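You operate a simulated robot arm through the tools that you are given. There is no shell and no other tool.

You are at the controls of a simulated robot arm. One attempt, no reset.

TASK
The narrow plate rocks: pull the thin shim, read the gap and push in the shim that fills it.
Fine: slacken the clamp knob first, tighten it after.

It is judged by the outcome, as a careful person would: the job done as asked, and still so three seconds after it is handed in. It fails if anything else is knocked over, pushed out of place, dropped, spilled or broken.

THE ROBOT
A 7-joint arm with a three-finger gripper, fixed in place. Base frame: the origin is on the floor under the middle of its stand, x ahead of it, y to its left, z up. Units: mm, degrees, N and s.
It reaches about 1342 mm from its shoulder. Its first joint turns from -166.0 to 166.0 degrees. Payload 2.69 kg.
The TCP is the grasp point between the finger pads, 30 mm short of the fingertips. In the tool frame z runs along the fingers and y along their closing line. The gripper opens to 128 mm; its body begins 117 mm behind the TCP.
Orientation is told as [roll, pitch, yaw] about the base's x, y, z axes, in that order, counted from this pose: with the fingers straight down and closing along the base's y, the tool's x points along the base's -x, its y along +y and its z along -z.

THE INTERFACE
- The arm moves only by the tool drive_tool. Its argument "commands" is a list of rows, each a list of 3 entries, a list of its own where there are three numbers: the turn, a rotation vector about the tool's x, y, z in degrees, then the shift along the tool's x, y, z in mm, then the finger opening in mm, from 0 to 128. In form: [[[wx, wy, wz], [x, y, z], fingers], ...]. A call has 1 to 20 rows; each row shifts and turns the commanded pose from where the row before left it, along the tool's axes as they then stand. A row lasts 0.2 s, in which the tool goes at most 50 mm and 8.6 degrees; a call with a longer step from one row to the next is refused whole, and so is a gripper value outside its range. Where a pose cannot be reached the arm comes as near as it can. A force on the tool above 90 N (or 10 N above the force at the start of the call, whichever is more), or a blocked arm, ends the call early, and 0.2 s more pass. The fingers move at their own pace (about 127 mm/s each) and stop on an object; they squeeze with about 39 N. The grip force told is the motor's: it shows also when the fingers shut on nothing. Time passes only in rows, and 0.2 s behind the last, so rows that do not move let the fingers close. The reply holds the time, the measured pose of the TCP, the force on the tool along the base axes, the opening and the grip force, in the units named above and with some noise, with the torque about the TCP (base axes, N m) and any sound that the robot's microphone picked up, and new pictures: "views" is both (left out), scene, wrist or none.
- Cameras (640 x 400 px; columns grow to the right, rows downward): "scene" is fixed at [218.7, 651.1, 1469.2]; the picture's right is [-0.90, -0.43, 0.00], its down [-0.14, 0.28, -0.95] and it looks along [0.41, -0.86, -0.31] (base axes); focal length 372 px, centre (320, 200). "wrist" rides on the gripper at [58, 54, -131] in the tool frame; the picture's right is [-0.68, 0.74, 0.00], its down [-0.62, -0.57, -0.55] and it looks along [-0.40, -0.37, 0.84] (tool axes); focal length 234 px, centre (320, 200). There is no depth. A picture from a camera that has moved, and an enlarged one, comes with that camera's place and axes in the base frame and with its lens.
- lift_body(by): moves the trunk up (or, below 0, down) by that many mm; the arm rides with it, the base frame stays. It gives what a move gives, with no picture.
- enlarge(camera, box): a new picture of the part [left, top, right, bottom] of that camera's present view, enlarged. It takes no simulated time.
- finish_job(): hands the job in; it is judged then, once.

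Places have to be worked out from the pictures, the camera data and where the tool is seen. Open the gripper and draw the arm clear of the work before you hand the job in, unless the task says otherwise.

The tools are called after ">>>" by a JSON object that holds its "api" and its "payload". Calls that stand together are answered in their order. drive_tool: Moves the arm, as the interface text tells. Its arguments: {"type":"object","properties":{"commands":{"type":"array","items":{"type":"array"}},"views":{"type":"string","enum":["both","scene","wrist","none"]}},"required":["commands"]} The other tools are called the same way: lift_body (by) moves the trunk up or down; enlarge (camera, box) takes an enlarged picture of a part of a camera's view; finish_job () hands the job in.

At the start:

```text
time: 0.0
ee_pos: [593.2, -366.9, 1226.7]
tcp_rot: [0.0, -0.1, 0.0]
contact_force: [-0.4, 0.8, -0.1]
torque: [0.06, 0.0, 0.0]
finger_gap: 128.3
gripper_force: 0.1
trunk travel left (down, up): [-150.0, 200.0]
```

scene: 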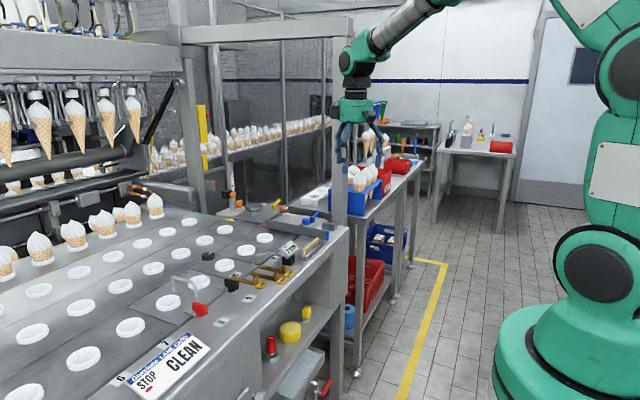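
wrist: 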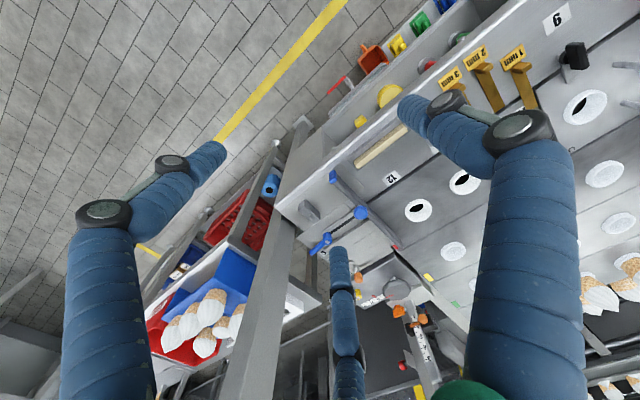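

I begin by studying the work area: the conveyor machine has some shims labelled 1, 2, 3 mm and knobs. I enlarge both cameras.

>>> {"api": "enlarge", "payload": {"camera": "scene", "box": [140, 180, 360, 320]}}

>>> {"api": "enlarge", "payload": {"camera": "wrist", "box": [380, 0, 640, 160]}}

>>> {"api": "enlarge", "payload": {"camera": "wrist", "box": [300, 140, 500, 400]}}

```text
2.86 times, centred on (250, 250) of scene
camera zoom: at [218.7, 651.1, 1469.2], right [-0.9, -0.43, 0.0], down [-0.14, 0.28, -0.95], along [0.41, -0.86, -0.31], focal length 1062 px, centre (520, 57)
```

zoom: 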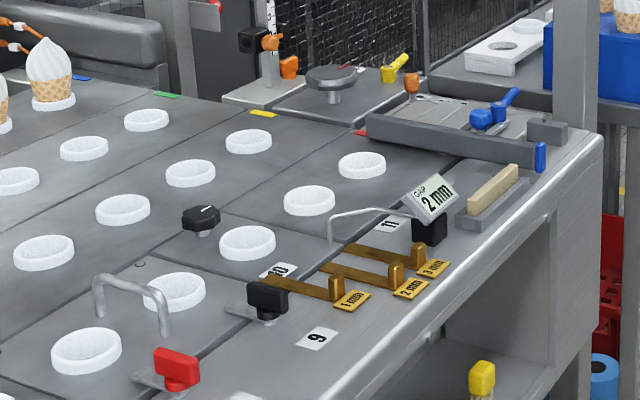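

```text
2.46 times, centred on (510, 80) of wrist
camera zoom: at [535.2, -314.4, 1358.2], right [0.68, 0.74, 0.0], down [0.62, -0.57, 0.55], along [0.4, -0.37, -0.84], focal length 576 px, centre (-148, 495)
```

zoom: 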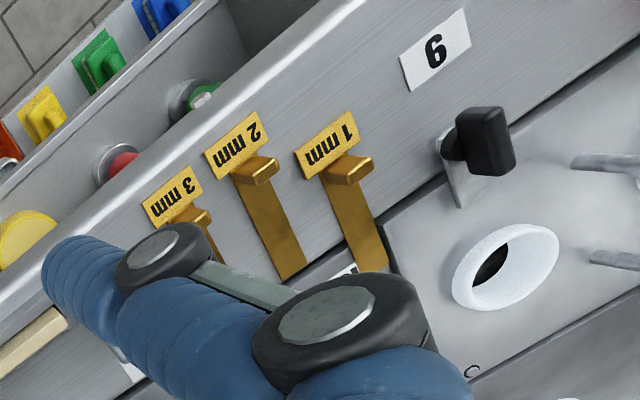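

```text
1.54 times, centred on (400, 270) of wrist
camera zoom: at [535.2, -314.4, 1358.2], right [0.68, 0.74, 0.0], down [0.62, -0.57, 0.55], along [0.4, -0.37, -0.84], focal length 360 px, centre (197, 92)
```

zoom: 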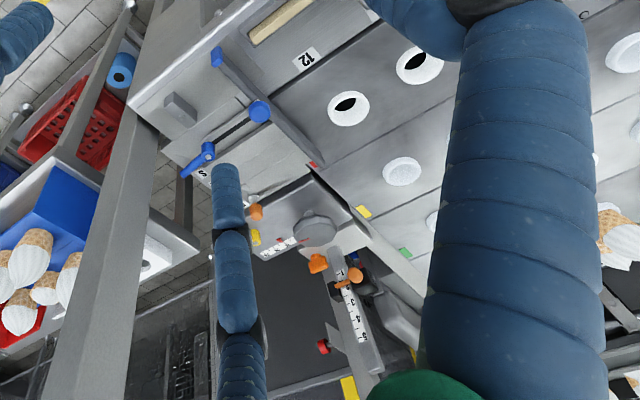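

I look more closely at the area around the gap readout, the shims and the knobs.

>>> {"api": "enlarge", "payload": {"camera": "scene", "box": [200, 230, 320, 305]}}

>>> {"api": "enlarge", "payload": {"camera": "scene", "box": [120, 240, 240, 340]}}

>>> {"api": "enlarge", "payload": {"camera": "scene", "box": [220, 180, 340, 260]}}

>>> {"api": "enlarge", "payload": {"camera": "scene", "box": [90, 310, 230, 400]}}

```text
5.33 times, centred on (260, 268) of scene
camera zoom: at [218.7, 651.1, 1469.2], right [-0.9, -0.43, 0.0], down [-0.14, 0.28, -0.95], along [0.41, -0.86, -0.31], focal length 1983 px, centre (640, -160)
```

zoom: 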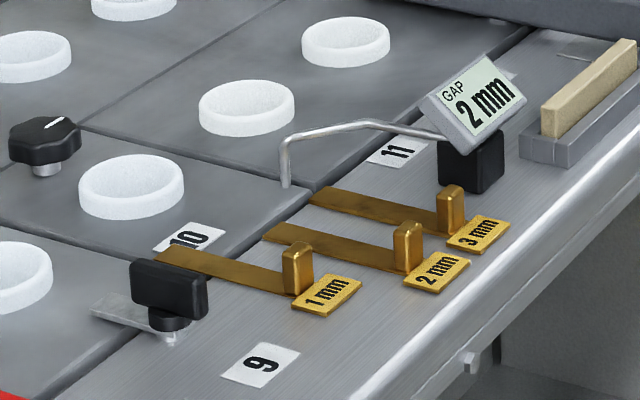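

```text
4.00 times, centred on (180, 290) of scene
camera zoom: at [218.7, 651.1, 1469.2], right [-0.9, -0.43, 0.0], down [-0.14, 0.28, -0.95], along [0.41, -0.86, -0.31], focal length 1487 px, centre (880, -160)
```

zoom: 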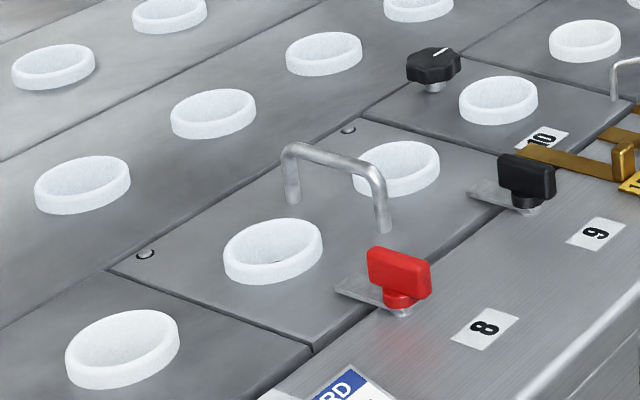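

```text
5.00 times, centred on (280, 220) of scene
camera zoom: at [218.7, 651.1, 1469.2], right [-0.9, -0.43, 0.0], down [-0.14, 0.28, -0.95], along [0.41, -0.86, -0.31], focal length 1859 px, centre (520, 100)
```

zoom: 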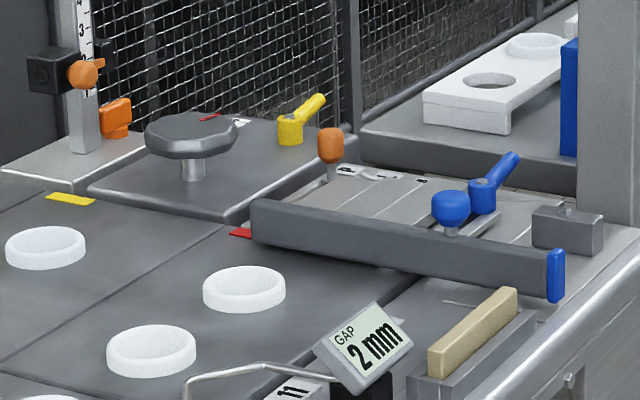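

```text
4.44 times, centred on (160, 355) of scene
camera zoom: at [218.7, 651.1, 1469.2], right [-0.9, -0.43, 0.0], down [-0.14, 0.28, -0.95], along [0.41, -0.86, -0.31], focal length 1653 px, centre (1031, -489)
```

zoom: 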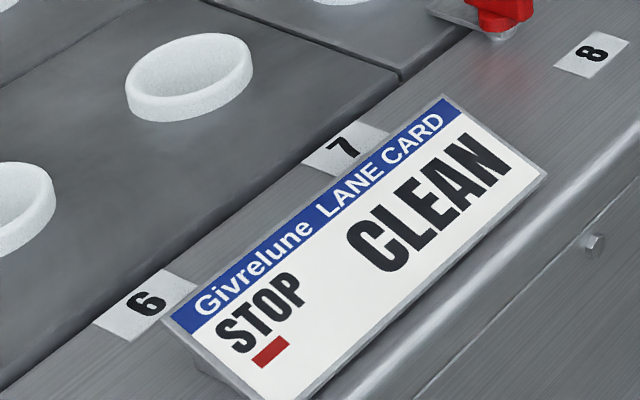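

The shims' tags sit near x≈715–755, y≈-95…-180, z≈925; the 1 mm shim seems pushed in about 40 mm further than the others. I move the arm above that region to get a better wrist view.

>>> {"api": "drive_tool", "payload": {"commands": [[[0, 0, 0], [0, 40, 0], 128], [[0, 0, 0], [-5, 45, 0], 128], [[0, 0, 0], [-5, 45, 5], 128], [[0, 0, 0], [-5, 45, 5], 128], [[0, 0, 0], [-5, 45, 5], 128], [[0, 0, 0], [-5, 40, 5], 128], [[0, 0, 0], [0, 30, 0], 128], [[0, 0, 0], [0, 0, 0], 128]], "views": "both"}}

```text
time: 1.8
ee_pos: [617.9, -75.4, 1207.8]
tcp_rot: [0.1, 0.1, -0.1]
contact_force: [0.7, 1.1, 0.5]
torque: [-0.04, -0.04, 0.03]
finger_gap: 128.0
gripper_force: 0.0
trunk travel left (down, up): [-150.0, 200.0]
camera wrist: at [560.3, -23.4, 1338.5], right [0.68, 0.74, 0.0], down [0.62, -0.57, 0.55], along [0.4, -0.37, -0.84], focal length 234 px, centre (320, 200)
```

scene: 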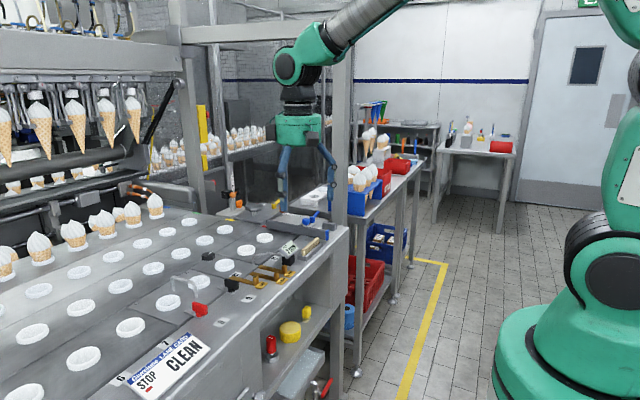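
wrist: 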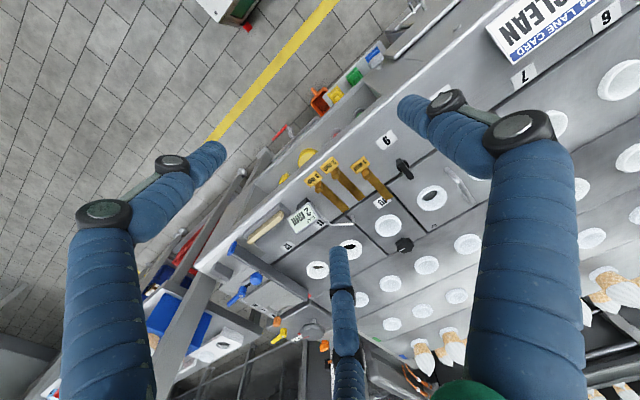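

The wrist camera now sees the shims, the readout, plate 10 and the black knob between the fingers. I zoom in.

>>> {"api": "enlarge", "payload": {"camera": "wrist", "box": [270, 120, 450, 270]}}

>>> {"api": "enlarge", "payload": {"camera": "wrist", "box": [300, 145, 400, 215]}}

>>> {"api": "enlarge", "payload": {"camera": "wrist", "box": [350, 150, 450, 260]}}

```text
2.67 times, centred on (360, 195) of wrist
camera zoom: at [560.3, -23.4, 1338.5], right [0.68, 0.74, 0.0], down [0.62, -0.57, 0.55], along [0.4, -0.37, -0.84], focal length 624 px, centre (213, 213)
```

zoom: 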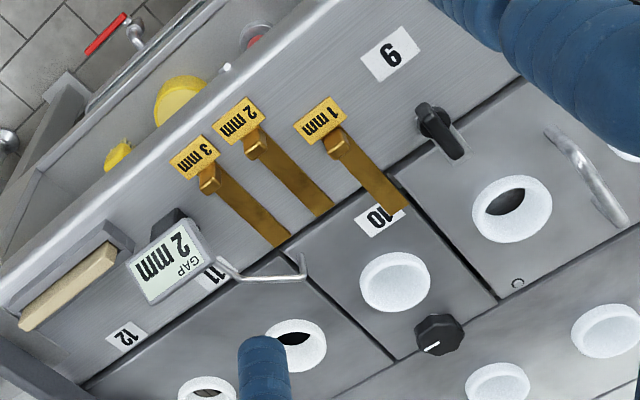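

```text
5.71 times, centred on (350, 180) of wrist
camera zoom: at [560.3, -23.4, 1338.5], right [0.68, 0.74, 0.0], down [0.62, -0.57, 0.55], along [0.4, -0.37, -0.84], focal length 1338 px, centre (149, 314)
```

zoom: 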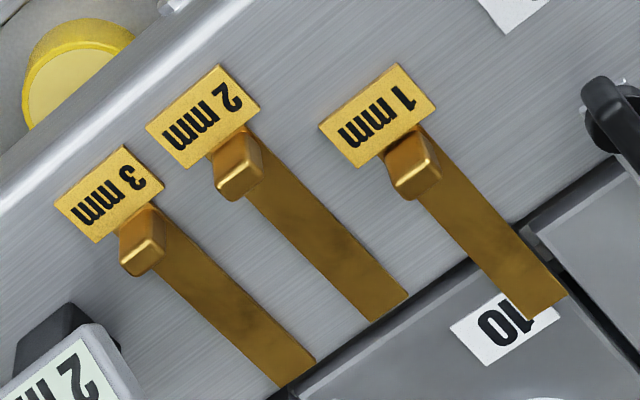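

```text
3.64 times, centred on (400, 205) of wrist
camera zoom: at [560.3, -23.4, 1338.5], right [0.68, 0.74, 0.0], down [0.62, -0.57, 0.55], along [0.4, -0.37, -0.84], focal length 852 px, centre (29, 182)
```

zoom: 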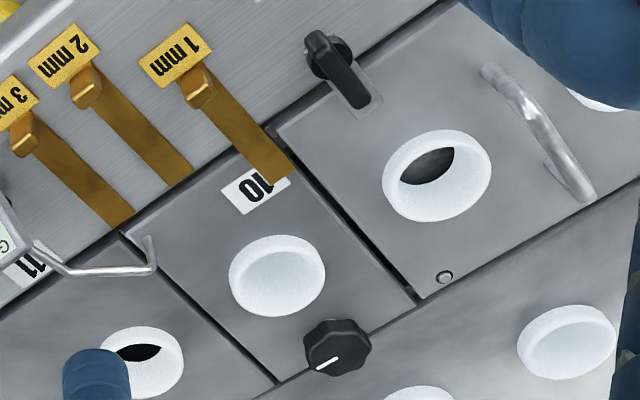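

Plate 10 is the narrow plate, with the octagonal black clamp knob at its far end and the 1 mm shim pushed in at its near edge. I go closer to see how the shim sits.

>>> {"api": "drive_tool", "payload": {"commands": [[[0, 0, 0], [-20, 0, 25], 128], [[0, 0, 0], [-24, 0, 30], 128], [[0, 0, 0], [-24, 0, 30], 128], [[0, 0, 0], [-24, 0, 30], 128], [[0, 0, 0], [-24, 0, 30], 128], [[0, 0, 0], [0, 0, 0], 128], [[0, 0, 0], [0, 0, 0], 128]], "views": "both"}}

```text
time: 3.4
ee_pos: [737.1, -75.9, 1064.6]
tcp_rot: [0.0, 0.0, 0.0]
contact_force: [-0.1, 0.2, 0.0]
torque: [0.01, -0.04, 0.02]
finger_gap: 128.2
gripper_force: 0.1
trunk travel left (down, up): [-150.0, 200.0]
camera wrist: at [678.1, -24.7, 1194.0], right [0.68, 0.74, 0.0], down [0.61, -0.57, 0.55], along [0.4, -0.37, -0.84], focal length 234 px, centre (320, 200)
```

scene: 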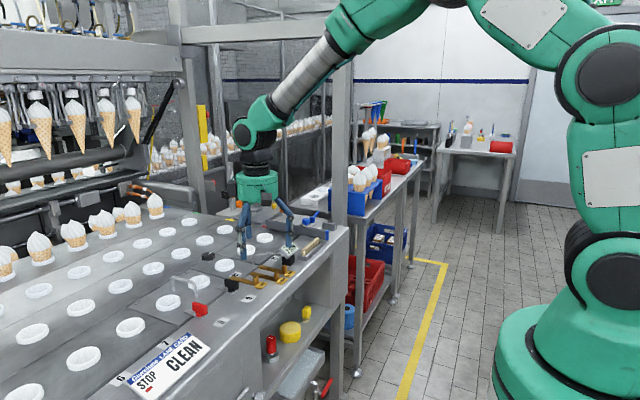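
wrist: 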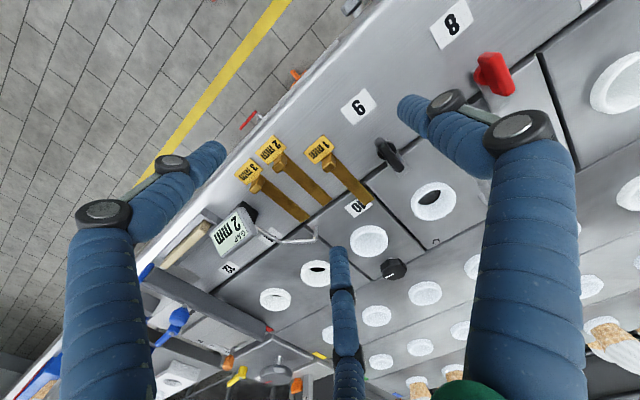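

Closer view; I zoom in on the shim end and the knob.

>>> {"api": "enlarge", "payload": {"camera": "wrist", "box": [230, 130, 410, 250]}}

>>> {"api": "enlarge", "payload": {"camera": "wrist", "box": [340, 180, 420, 290]}}

>>> {"api": "enlarge", "payload": {"camera": "scene", "box": [190, 240, 290, 305]}}

```text
3.33 times, centred on (320, 190) of wrist
camera zoom: at [678.1, -24.7, 1194.0], right [0.68, 0.74, 0.0], down [0.61, -0.57, 0.55], along [0.4, -0.37, -0.84], focal length 781 px, centre (320, 233)
```

zoom: 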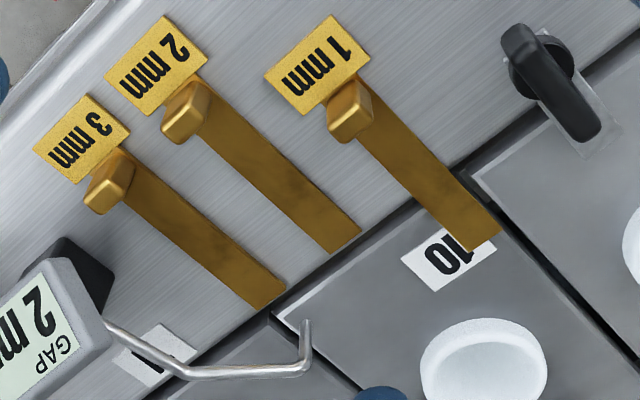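

```text
3.64 times, centred on (380, 235) of wrist
camera zoom: at [678.1, -24.7, 1194.0], right [0.68, 0.74, 0.0], down [0.61, -0.57, 0.55], along [0.4, -0.37, -0.84], focal length 852 px, centre (102, 73)
```

zoom: 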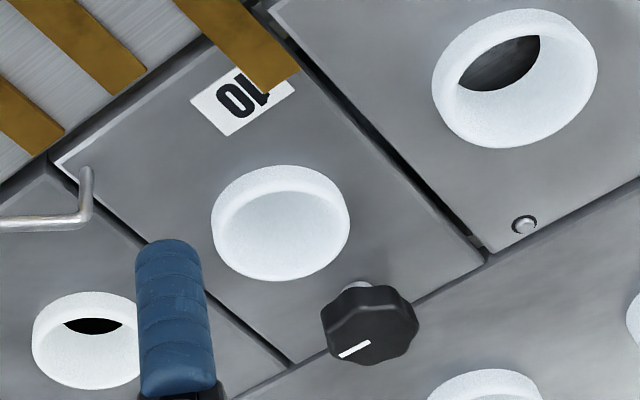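

```text
6.15 times, centred on (240, 272) of scene
camera zoom: at [218.7, 651.1, 1469.2], right [-0.9, -0.43, 0.0], down [-0.14, 0.28, -0.95], along [0.41, -0.86, -0.31], focal length 2288 px, centre (812, -246)
```

zoom: 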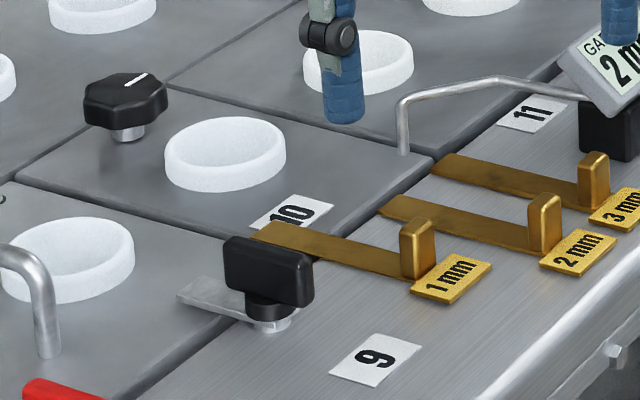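

Estimates: knob head near (973,-138), top z≈955; 1 mm shim grip block near (765,-92), top z≈955; deck z≈925. Before approaching I partly close the fingers in free space to see where their tips go.

>>> {"api": "drive_tool", "payload": {"commands": [[[0, 0, 0], [0, 0, 0], 60], [[0, 0, 0], [0, 0, 0], 60], [[0, 0, 0], [0, 0, 0], 60], [[0, 0, 0], [0, 0, 0], 60]], "views": "both"}}

```text
time: 4.4
ee_pos: [735.8, -77.3, 1062.4]
tcp_rot: [0.0, 0.1, 0.0]
contact_force: [-0.3, 0.8, 0.5]
torque: [0.02, -0.01, -0.01]
finger_gap: 60.0
gripper_force: 0.0
trunk travel left (down, up): [-150.0, 200.0]
camera wrist: at [678.3, -24.8, 1193.6], right [0.68, 0.74, 0.0], down [0.62, -0.57, 0.55], along [0.4, -0.37, -0.84], focal length 234 px, centre (320, 200)
```

scene: 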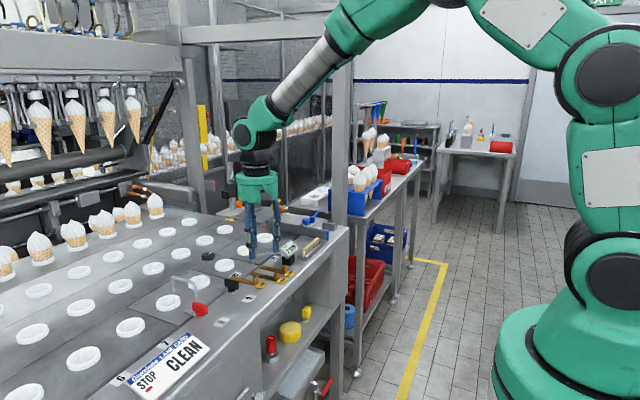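
wrist: 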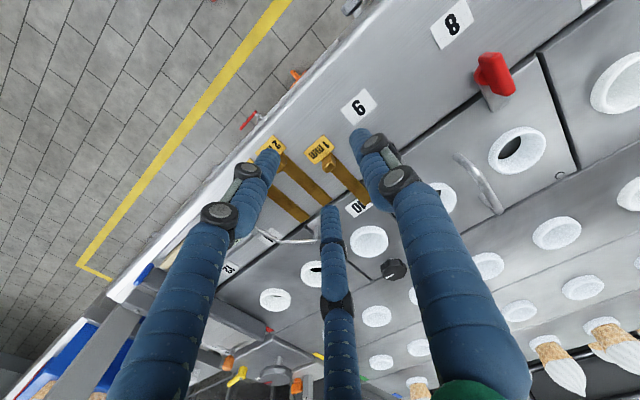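

The gripper is centric: three fingers at about 90°, 210°, 330° round the tool axis. I reopen and move toward the knob for a closer view to locate it and its neighbouring rings.

>>> {"api": "drive_tool", "payload": {"commands": [[[0, 0, 0], [-25, -10, 0], 128], [[0, 0, 0], [-40, -15, 0], 128], [[0, 0, 0], [-40, -15, 0], 128], [[0, 0, 0], [-40, -15, 0], 128], [[0, 0, 0], [-25, -8, 0], 128], [[0, 0, 0], [0, 0, 0], 128], [[0, 0, 0], [0, 0, 0], 128]], "views": "both"}}

```text
time: 6.0
ee_pos: [907.2, -138.8, 1063.2]
tcp_rot: [0.1, 0.1, 0.1]
contact_force: [1.3, -0.1, 0.0]
torque: [0.0, 0.0, -0.02]
finger_gap: 128.0
gripper_force: 0.1
trunk travel left (down, up): [-150.0, 200.0]
camera wrist: at [848.8, -86.7, 1194.2], right [0.68, 0.74, 0.0], down [0.62, -0.57, 0.55], along [0.4, -0.37, -0.84], focal length 234 px, centre (320, 200)
```

scene: 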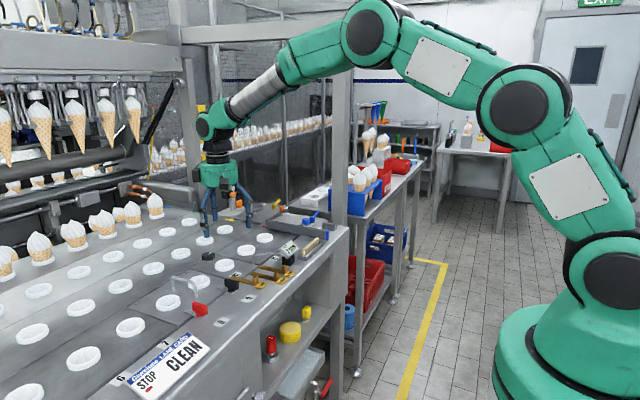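
wrist: 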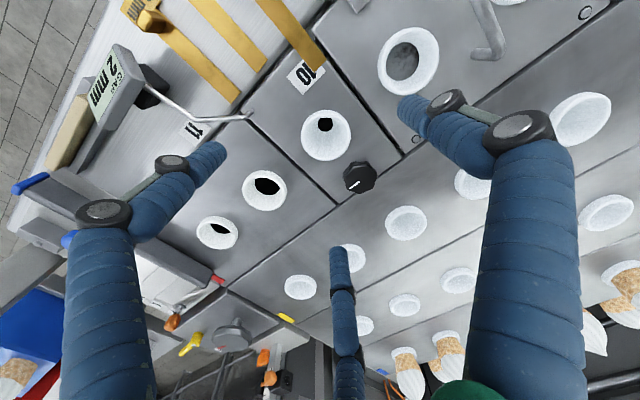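

>>> {"api": "enlarge", "payload": {"camera": "wrist", "box": [280, 90, 440, 260]}}

>>> {"api": "enlarge", "payload": {"camera": "wrist", "box": [220, 50, 350, 150]}}

>>> {"api": "enlarge", "payload": {"camera": "wrist", "box": [330, 150, 390, 210]}}

```text
2.35 times, centred on (360, 175) of wrist
camera zoom: at [848.8, -86.7, 1194.2], right [0.68, 0.74, 0.0], down [0.62, -0.57, 0.55], along [0.4, -0.37, -0.84], focal length 551 px, centre (226, 259)
```

zoom: 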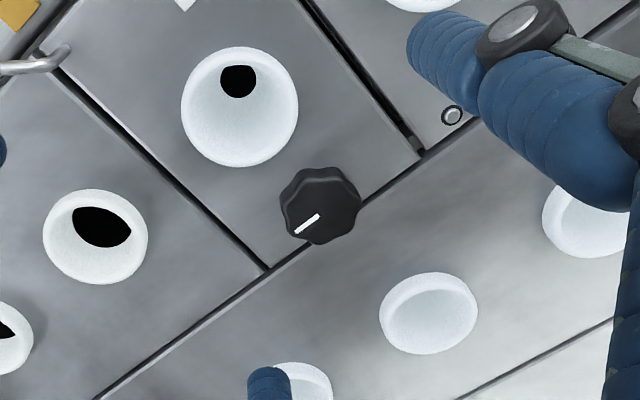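

```text
4.00 times, centred on (285, 100) of wrist
camera zoom: at [848.8, -86.7, 1194.2], right [0.68, 0.74, 0.0], down [0.62, -0.57, 0.55], along [0.4, -0.37, -0.84], focal length 937 px, centre (460, 600)
```

zoom: 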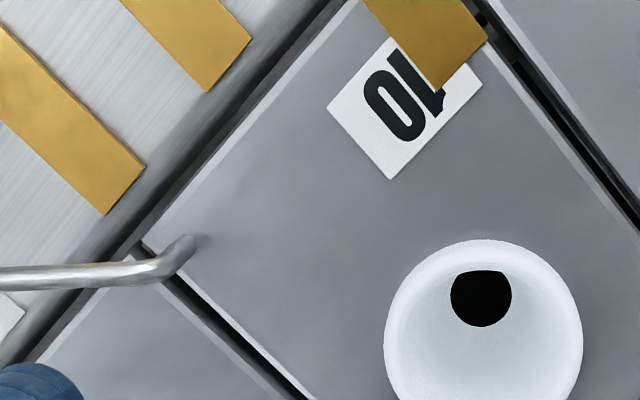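

```text
6.67 times, centred on (360, 180) of wrist
camera zoom: at [848.8, -86.7, 1194.2], right [0.68, 0.74, 0.0], down [0.62, -0.57, 0.55], along [0.4, -0.37, -0.84], focal length 1561 px, centre (53, 333)
```

zoom: 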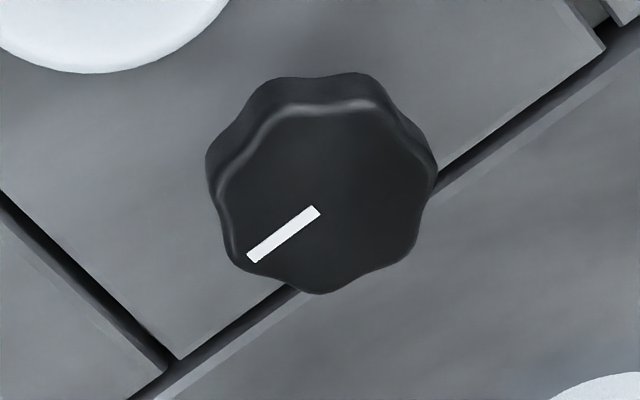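

Triangulating both views gives the knob top at about (975,-139,953), head roughly z 940–953, its mark pointing to -y; the nearest ring is 62 mm toward -x, top ≈937. I move above the knob and turn the tool so that no finger faces that ring, leaving a wide sweep for turning.

>>> {"api": "drive_tool", "payload": {"commands": [[[0, 0, 0], [-34, 0, 0], 128], [[0, 0, 0], [-34, 0, 0], 128], [[0, 0, 8.5], [0, 0, 0], 128], [[0, 0, 8.5], [0, 0, 0], 128], [[0, 0, 8.5], [0, 0, 0], 128], [[0, 0, 8.5], [0, 0, 0], 128], [[0, 0, 8.5], [0, 0, 0], 128], [[0, 0, 8.5], [0, 0, 0], 128], [[0, 0, 8.5], [0, 0, 0], 128], [[0, 0, 8.5], [0, 0, 0], 128], [[0, 0, 8.5], [0, 0, 0], 128], [[0, 0, 8.5], [0, 0, 0], 128], [[0, 0, 5], [0, 0, 0], 80], [[0, 0, 0], [0, 0, 0], 80], [[0, 0, 0], [0, 0, 0], 80]], "views": "both"}}

```text
time: 9.2
ee_pos: [973.4, -140.4, 1063.1]
tcp_rot: [-0.1, 0.0, -90.1]
contact_force: [-0.6, -0.3, 0.3]
torque: [0.01, 0.0, 0.0]
finger_gap: 80.0
gripper_force: 0.1
trunk travel left (down, up): [-150.0, 200.0]
camera wrist: at [1026.5, -83.2, 1193.4], right [0.74, -0.68, 0.0], down [-0.57, -0.61, 0.55], along [-0.37, -0.4, -0.84], focal length 234 px, centre (320, 200)
```

scene: 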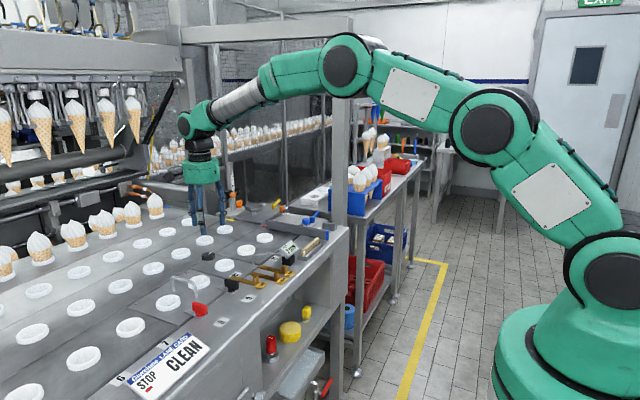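
wrist: 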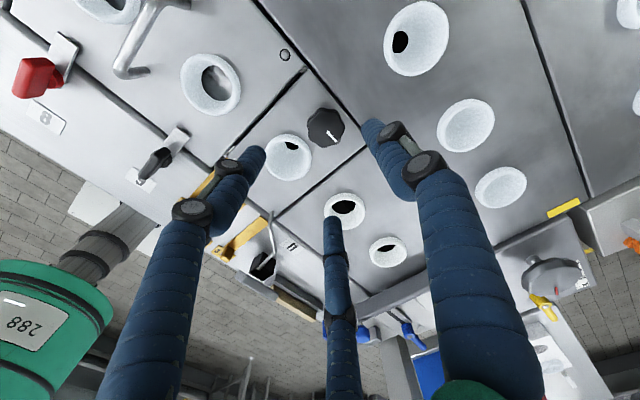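

The tool is now yawed -90° over the knob. I zoom to re-measure knob and ring from this second wrist viewpoint.

>>> {"api": "enlarge", "payload": {"camera": "wrist", "box": [240, 80, 380, 200]}}

>>> {"api": "enlarge", "payload": {"camera": "scene", "box": [160, 220, 260, 290]}}

```text
3.33 times, centred on (310, 140) of wrist
camera zoom: at [1026.5, -83.2, 1193.4], right [0.74, -0.68, 0.0], down [-0.57, -0.61, 0.55], along [-0.37, -0.4, -0.84], focal length 781 px, centre (353, 400)
```

zoom: 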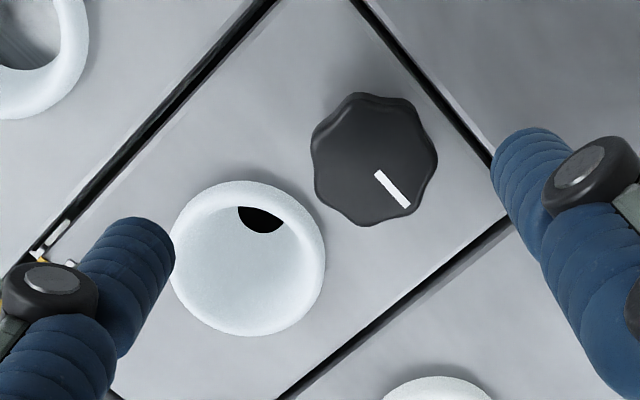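

```text
5.71 times, centred on (210, 255) of scene
camera zoom: at [218.7, 651.1, 1469.2], right [-0.9, -0.43, 0.0], down [-0.14, 0.28, -0.95], along [0.41, -0.86, -0.31], focal length 2125 px, centre (949, -114)
```

zoom: 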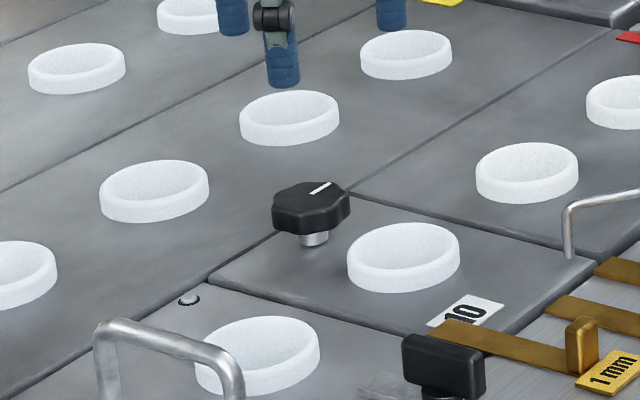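

With refined camera axes the knob top comes to about (981.5,-142,944), head z≈931–944, deck ≈918, ring tops ≈931. I shift over it and lower to TCP z≈1000 with the fingers at 80 mm to check the centring directly.

>>> {"api": "drive_tool", "payload": {"commands": [[[0, 0, 0], [-2, 8, 0], 80], [[0, 0, 0], [0, 0, 32], 80], [[0, 0, 0], [0, 0, 31], 80], [[0, 0, 0], [0, 0, 0], 80], [[0, 0, 0], [0, 0, 0], 80]], "views": "both"}}

>>> {"api": "enlarge", "payload": {"camera": "wrist", "box": [240, 110, 400, 270]}}

>>> {"api": "enlarge", "payload": {"camera": "scene", "box": [160, 220, 260, 290]}}

```text
time: 10.4
ee_pos: [980.1, -142.0, 1000.5]
tcp_rot: [0.0, 0.0, -89.9]
contact_force: [0.5, -0.2, -0.3]
torque: [-0.01, 0.03, -0.02]
finger_gap: 80.2
gripper_force: 0.0
trunk travel left (down, up): [-150.0, 200.0]
camera wrist: at [1034.8, -85.2, 1130.9], right [0.74, -0.68, 0.0], down [-0.57, -0.62, 0.55], along [-0.37, -0.4, -0.84], focal length 234 px, centre (320, 200)
```

scene: 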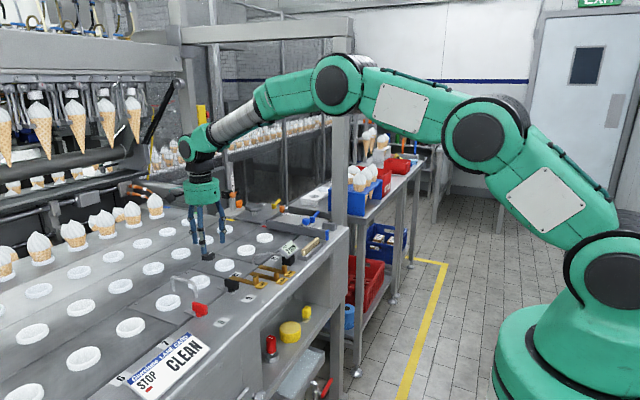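
wrist: 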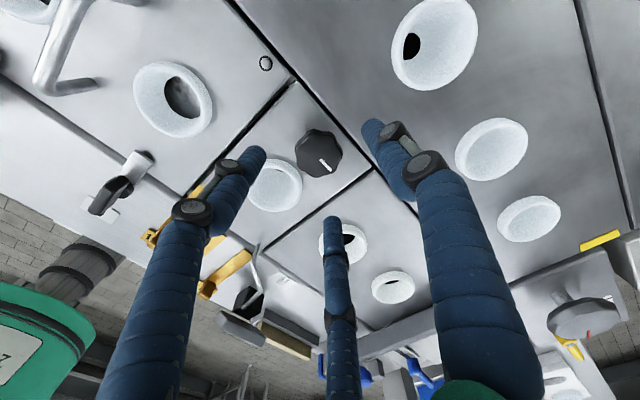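

```text
2.50 times, centred on (320, 190) of wrist
camera zoom: at [1034.8, -85.2, 1130.9], right [0.74, -0.68, 0.0], down [-0.57, -0.62, 0.55], along [-0.37, -0.4, -0.84], focal length 585 px, centre (320, 225)
```

zoom: 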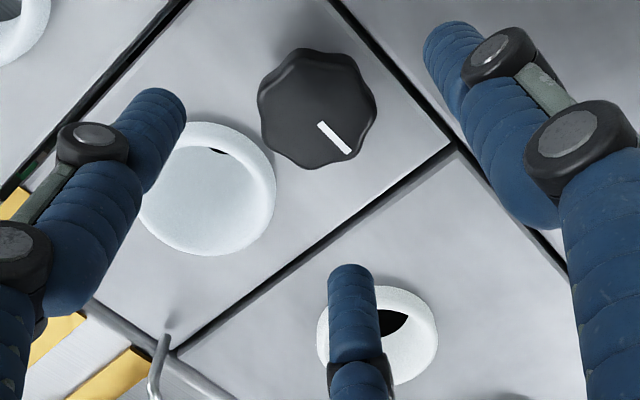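

```text
5.71 times, centred on (210, 255) of scene
camera zoom: at [218.7, 651.1, 1469.2], right [-0.9, -0.43, 0.0], down [-0.14, 0.28, -0.95], along [0.41, -0.86, -0.31], focal length 2125 px, centre (949, -114)
```

zoom: 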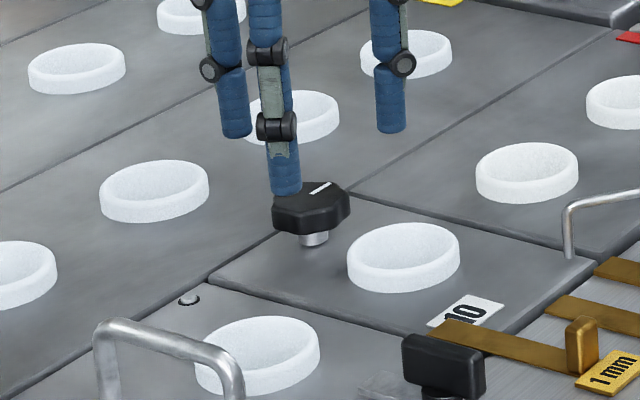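

Knob centre now measures (982.5,-142), within 2 mm of the tool axis. I nudge over and lower to TCP z≈964 (tips ≈934, at the knob head), fingers still open.

>>> {"api": "drive_tool", "payload": {"commands": [[[0, 0, 0], [0.5, 1.5, 18], 80], [[0, 0, 0], [0, 0, 18], 80], [[0, 0, 0], [0, 0, 0], 80], [[0, 0, 0], [0, 0, 0], 80]], "views": "both"}}

>>> {"api": "enlarge", "payload": {"camera": "wrist", "box": [240, 110, 400, 270]}}

>>> {"api": "enlarge", "payload": {"camera": "scene", "box": [160, 220, 260, 290]}}

```text
time: 11.4
ee_pos: [981.4, -141.3, 963.9]
tcp_rot: [0.0, 0.0, -89.9]
contact_force: [-0.2, -0.2, 0.5]
torque: [-0.01, -0.02, -0.03]
finger_gap: 80.1
gripper_force: 0.1
trunk travel left (down, up): [-150.0, 200.0]
camera wrist: at [1036.2, -84.9, 1095.5], right [0.74, -0.68, 0.0], down [-0.57, -0.62, 0.55], along [-0.37, -0.4, -0.84], focal length 234 px, centre (320, 200)
```

scene: 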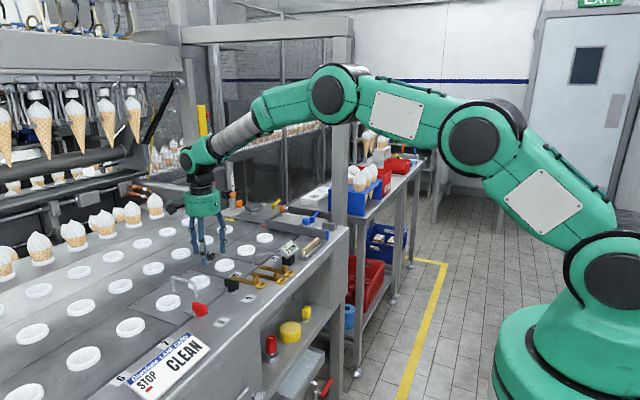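
wrist: 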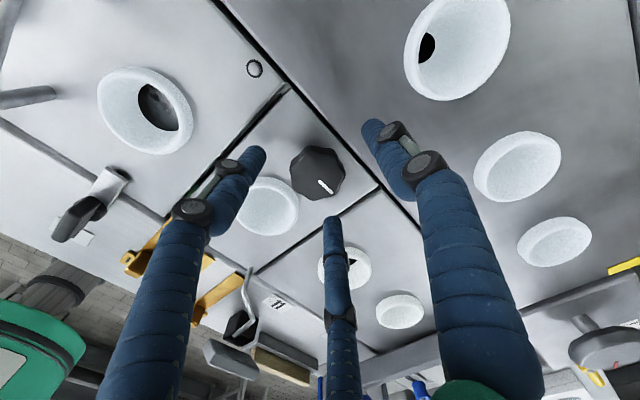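

```text
2.50 times, centred on (320, 190) of wrist
camera zoom: at [1036.2, -84.9, 1095.5], right [0.74, -0.68, 0.0], down [-0.57, -0.62, 0.55], along [-0.37, -0.4, -0.84], focal length 585 px, centre (320, 225)
```

zoom: 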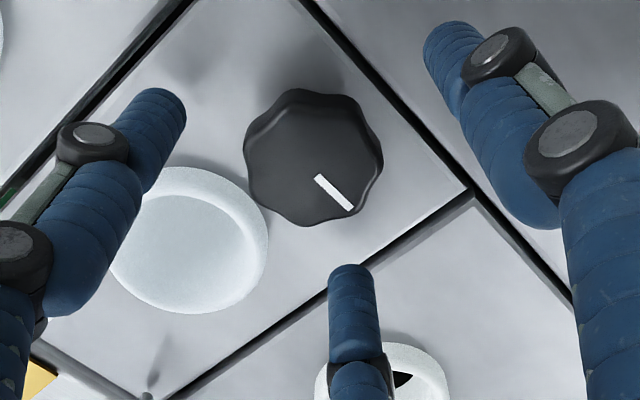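

```text
5.71 times, centred on (210, 255) of scene
camera zoom: at [218.7, 651.1, 1469.2], right [-0.9, -0.43, 0.0], down [-0.14, 0.28, -0.95], along [0.41, -0.86, -0.31], focal length 2125 px, centre (949, -114)
```

zoom: 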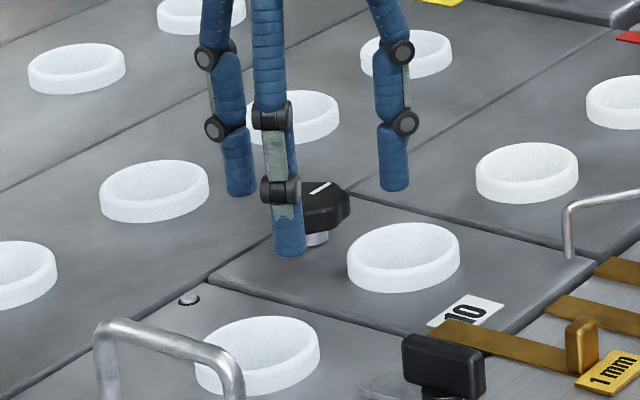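

Tips are level with the knob head and clear of the rings; knob centre is within about 1.5 mm. I nudge 1 mm and close the fingers on the knob.

>>> {"api": "drive_tool", "payload": {"commands": [[[0, 0, 0], [1, 1, 0], 60], [[0, 0, 0], [0, 0, 0], 50], [[0, 0, 0], [0, 0, 0], 40], [[0, 0, 0], [0, 0, 0], 32], [[0, 0, 0], [0, 0, 0], 32]], "views": "both"}}

>>> {"api": "enlarge", "payload": {"camera": "wrist", "box": [240, 110, 400, 270]}}

>>> {"api": "enlarge", "payload": {"camera": "scene", "box": [160, 220, 260, 290]}}

```text
time: 12.6
ee_pos: [983.7, -140.7, 965.2]
tcp_rot: [0.0, 0.0, -90.0]
contact_force: [-2.7, 0.3, -0.8]
torque: [0.06, 0.04, 0.01]
finger_gap: 41.0
gripper_force: 6.7
trunk travel left (down, up): [-150.0, 200.0]
camera wrist: at [1036.8, -83.4, 1095.2], right [0.74, -0.68, 0.0], down [-0.57, -0.62, 0.55], along [-0.37, -0.4, -0.84], focal length 234 px, centre (320, 200)
```

scene: 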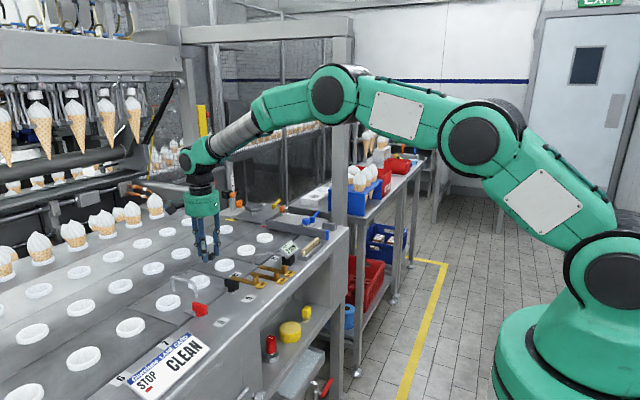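
wrist: 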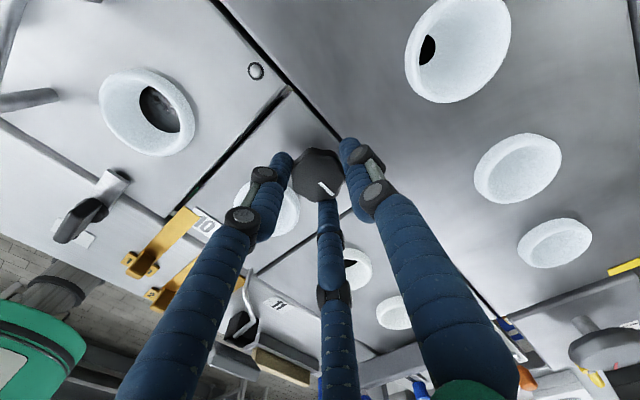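

```text
2.50 times, centred on (320, 190) of wrist
camera zoom: at [1036.8, -83.4, 1095.2], right [0.74, -0.68, 0.0], down [-0.57, -0.62, 0.55], along [-0.37, -0.4, -0.84], focal length 585 px, centre (320, 225)
```

zoom: 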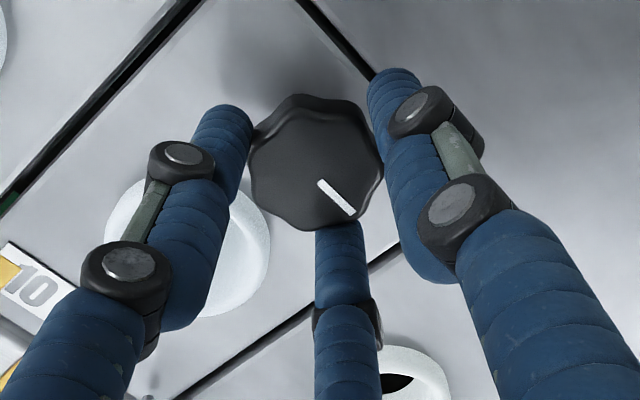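

```text
5.71 times, centred on (210, 255) of scene
camera zoom: at [218.7, 651.1, 1469.2], right [-0.9, -0.43, 0.0], down [-0.14, 0.28, -0.95], along [0.41, -0.86, -0.31], focal length 2125 px, centre (949, -114)
```

zoom: 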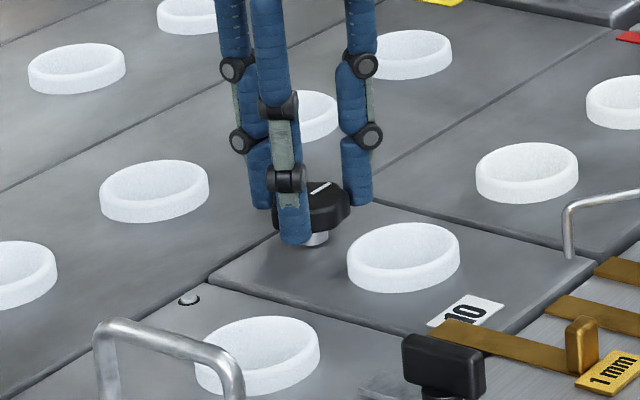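

The fingers are stopped on the knob at 41 mm. I squeeze fully and start a small counter-clockwise turn (slackening), watching torque.

>>> {"api": "drive_tool", "payload": {"commands": [[[0, 0, 0], [0, 0, 0], 25], [[0, 0, 0], [0, 0, 0], 25], [[0, 0, -5], [0, 0, 0], 25], [[0, 0, -5], [0, 0, 0], 25], [[0, 0, -5], [0, 0, 0], 25], [[0, 0, 0], [0, 0, 0], 25]], "views": "wrist"}}

>>> {"api": "enlarge", "payload": {"camera": "wrist", "box": [240, 110, 400, 270]}}

>>> {"api": "enlarge", "payload": {"camera": "scene", "box": [160, 220, 320, 310]}}

```text
time: 14.0
ee_pos: [982.3, -139.8, 964.2]
tcp_rot: [0.0, 0.0, -75.1]
contact_force: [-9.7, 5.4, 2.9]
torque: [0.17, 0.46, -0.05]
finger_gap: 40.8
gripper_force: 11.6
trunk travel left (down, up): [-150.0, 200.0]
camera wrist: at [1019.5, -71.0, 1095.2], right [0.89, -0.46, 0.0], down [-0.39, -0.74, 0.55], along [-0.25, -0.49, -0.84], focal length 234 px, centre (320, 200)
```

wrist: 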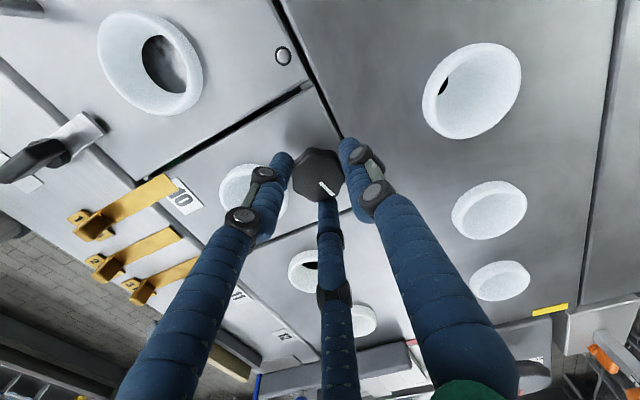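

```text
2.50 times, centred on (320, 190) of wrist
camera zoom: at [1019.5, -71.0, 1095.2], right [0.89, -0.46, 0.0], down [-0.39, -0.74, 0.55], along [-0.25, -0.49, -0.84], focal length 585 px, centre (320, 225)
```

zoom: 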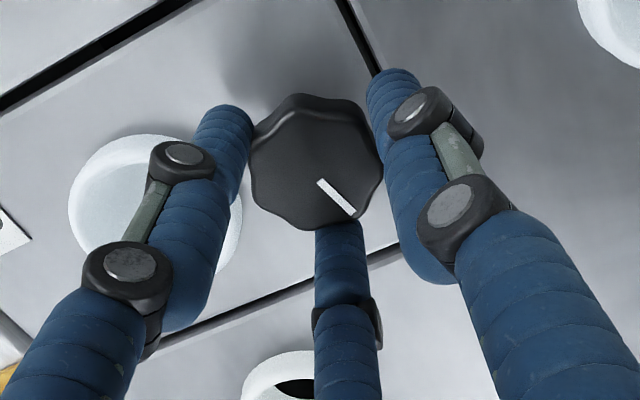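

```text
4.00 times, centred on (240, 265) of scene
camera zoom: at [218.7, 651.1, 1469.2], right [-0.9, -0.43, 0.0], down [-0.14, 0.28, -0.95], along [0.41, -0.86, -0.31], focal length 1487 px, centre (640, -60)
```

zoom: 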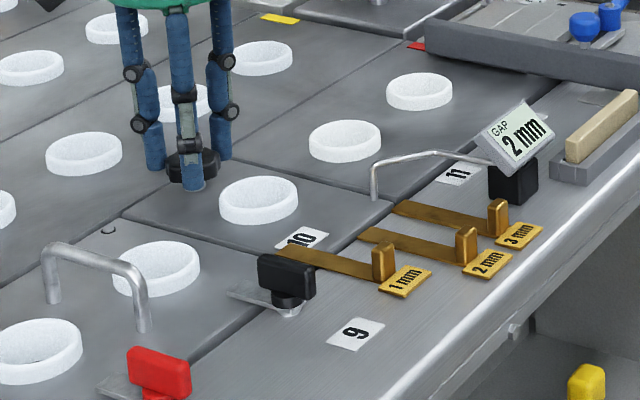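

The knob turned 15° with the gripper with little torque; a sideways force of ~10 N suggests I'm off-centre by about a millimetre. I correct that and continue counter-clockwise 45°.

>>> {"api": "drive_tool", "payload": {"commands": [[[0, 0, -7.5], [0.7, -0.8, 0], 25], [[0, 0, -7.5], [0, 0, 0], 25], [[0, 0, -7.5], [0, 0, 0], 25], [[0, 0, -7.5], [0, 0, 0], 25], [[0, 0, -7.5], [0, 0, 0], 25], [[0, 0, -7.5], [0, 0, 0], 25], [[0, 0, 0], [0, 0, 0], 25]], "views": "wrist"}}

>>> {"api": "enlarge", "payload": {"camera": "wrist", "box": [240, 110, 400, 270]}}

>>> {"api": "enlarge", "payload": {"camera": "scene", "box": [160, 220, 320, 310]}}

```text
time: 15.6
ee_pos: [981.6, -140.1, 964.7]
tcp_rot: [0.0, -0.1, -30.0]
contact_force: [-14.1, 3.5, 2.3]
torque: [0.01, 0.43, -0.03]
finger_gap: 39.0
gripper_force: 45.1
trunk travel left (down, up): [-150.0, 200.0]
camera wrist: at [957.4, -65.9, 1095.1], right [0.95, 0.3, 0.0], down [0.25, -0.8, 0.55], along [0.16, -0.52, -0.84], focal length 234 px, centre (320, 200)
```

wrist: 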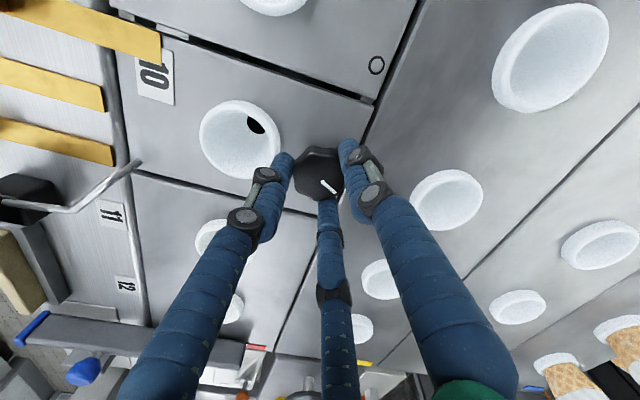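

```text
2.50 times, centred on (320, 190) of wrist
camera zoom: at [957.4, -65.9, 1095.1], right [0.95, 0.3, 0.0], down [0.25, -0.8, 0.55], along [0.16, -0.52, -0.84], focal length 585 px, centre (320, 225)
```

zoom: 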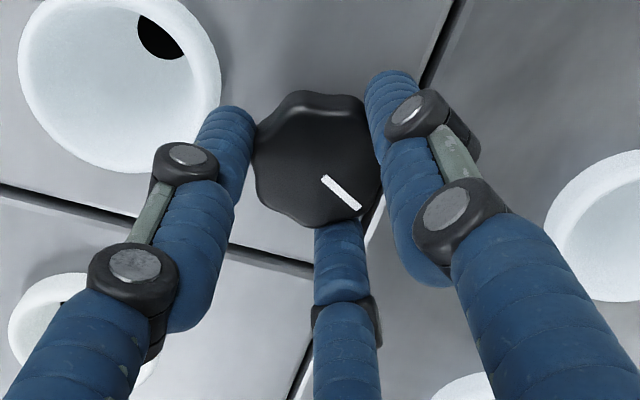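

```text
4.00 times, centred on (240, 265) of scene
camera zoom: at [218.7, 651.1, 1469.2], right [-0.9, -0.43, 0.0], down [-0.14, 0.28, -0.95], along [0.41, -0.86, -0.31], focal length 1487 px, centre (640, -60)
```

zoom: 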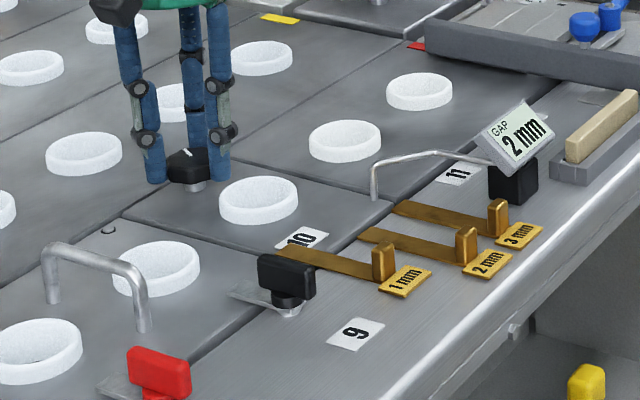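

The knob has followed 60° so far, with no stop and no sound. I trim 1 mm toward -x and turn another 30°.

>>> {"api": "drive_tool", "payload": {"commands": [[[0, 0, -7.5], [0.9, -0.5, 0], 25], [[0, 0, -7.5], [0, 0, 0], 25], [[0, 0, -7.5], [0, 0, 0], 25], [[0, 0, -7.5], [0, 0, 0], 25], [[0, 0, 0], [0, 0, 0], 25]], "views": "wrist"}}

>>> {"api": "enlarge", "payload": {"camera": "wrist", "box": [240, 110, 400, 270]}}

>>> {"api": "enlarge", "payload": {"camera": "scene", "box": [160, 220, 320, 310]}}

```text
time: 16.8
ee_pos: [980.5, -140.1, 964.8]
tcp_rot: [0.0, 0.1, 0.0]
contact_force: [-6.0, 5.7, 1.9]
torque: [0.21, 0.11, -0.59]
finger_gap: 38.7
gripper_force: 45.2
trunk travel left (down, up): [-150.0, 200.0]
camera wrist: at [922.4, -87.8, 1095.0], right [0.68, 0.74, 0.0], down [0.62, -0.56, 0.55], along [0.4, -0.37, -0.84], focal length 234 px, centre (320, 200)
```

wrist: 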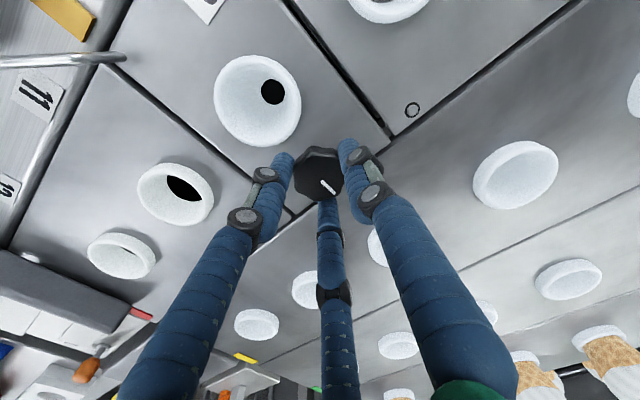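

```text
2.50 times, centred on (320, 190) of wrist
camera zoom: at [922.4, -87.8, 1095.0], right [0.68, 0.74, 0.0], down [0.62, -0.56, 0.55], along [0.4, -0.37, -0.84], focal length 585 px, centre (320, 225)
```

zoom: 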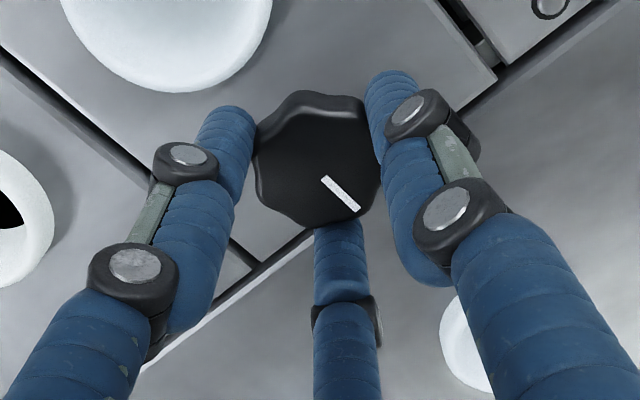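

```text
4.00 times, centred on (240, 265) of scene
camera zoom: at [218.7, 651.1, 1469.2], right [-0.9, -0.43, 0.0], down [-0.14, 0.28, -0.95], along [0.41, -0.86, -0.31], focal length 1487 px, centre (640, -60)
```

zoom: 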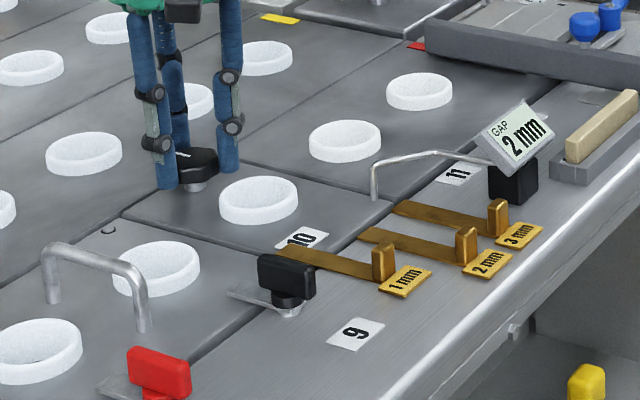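

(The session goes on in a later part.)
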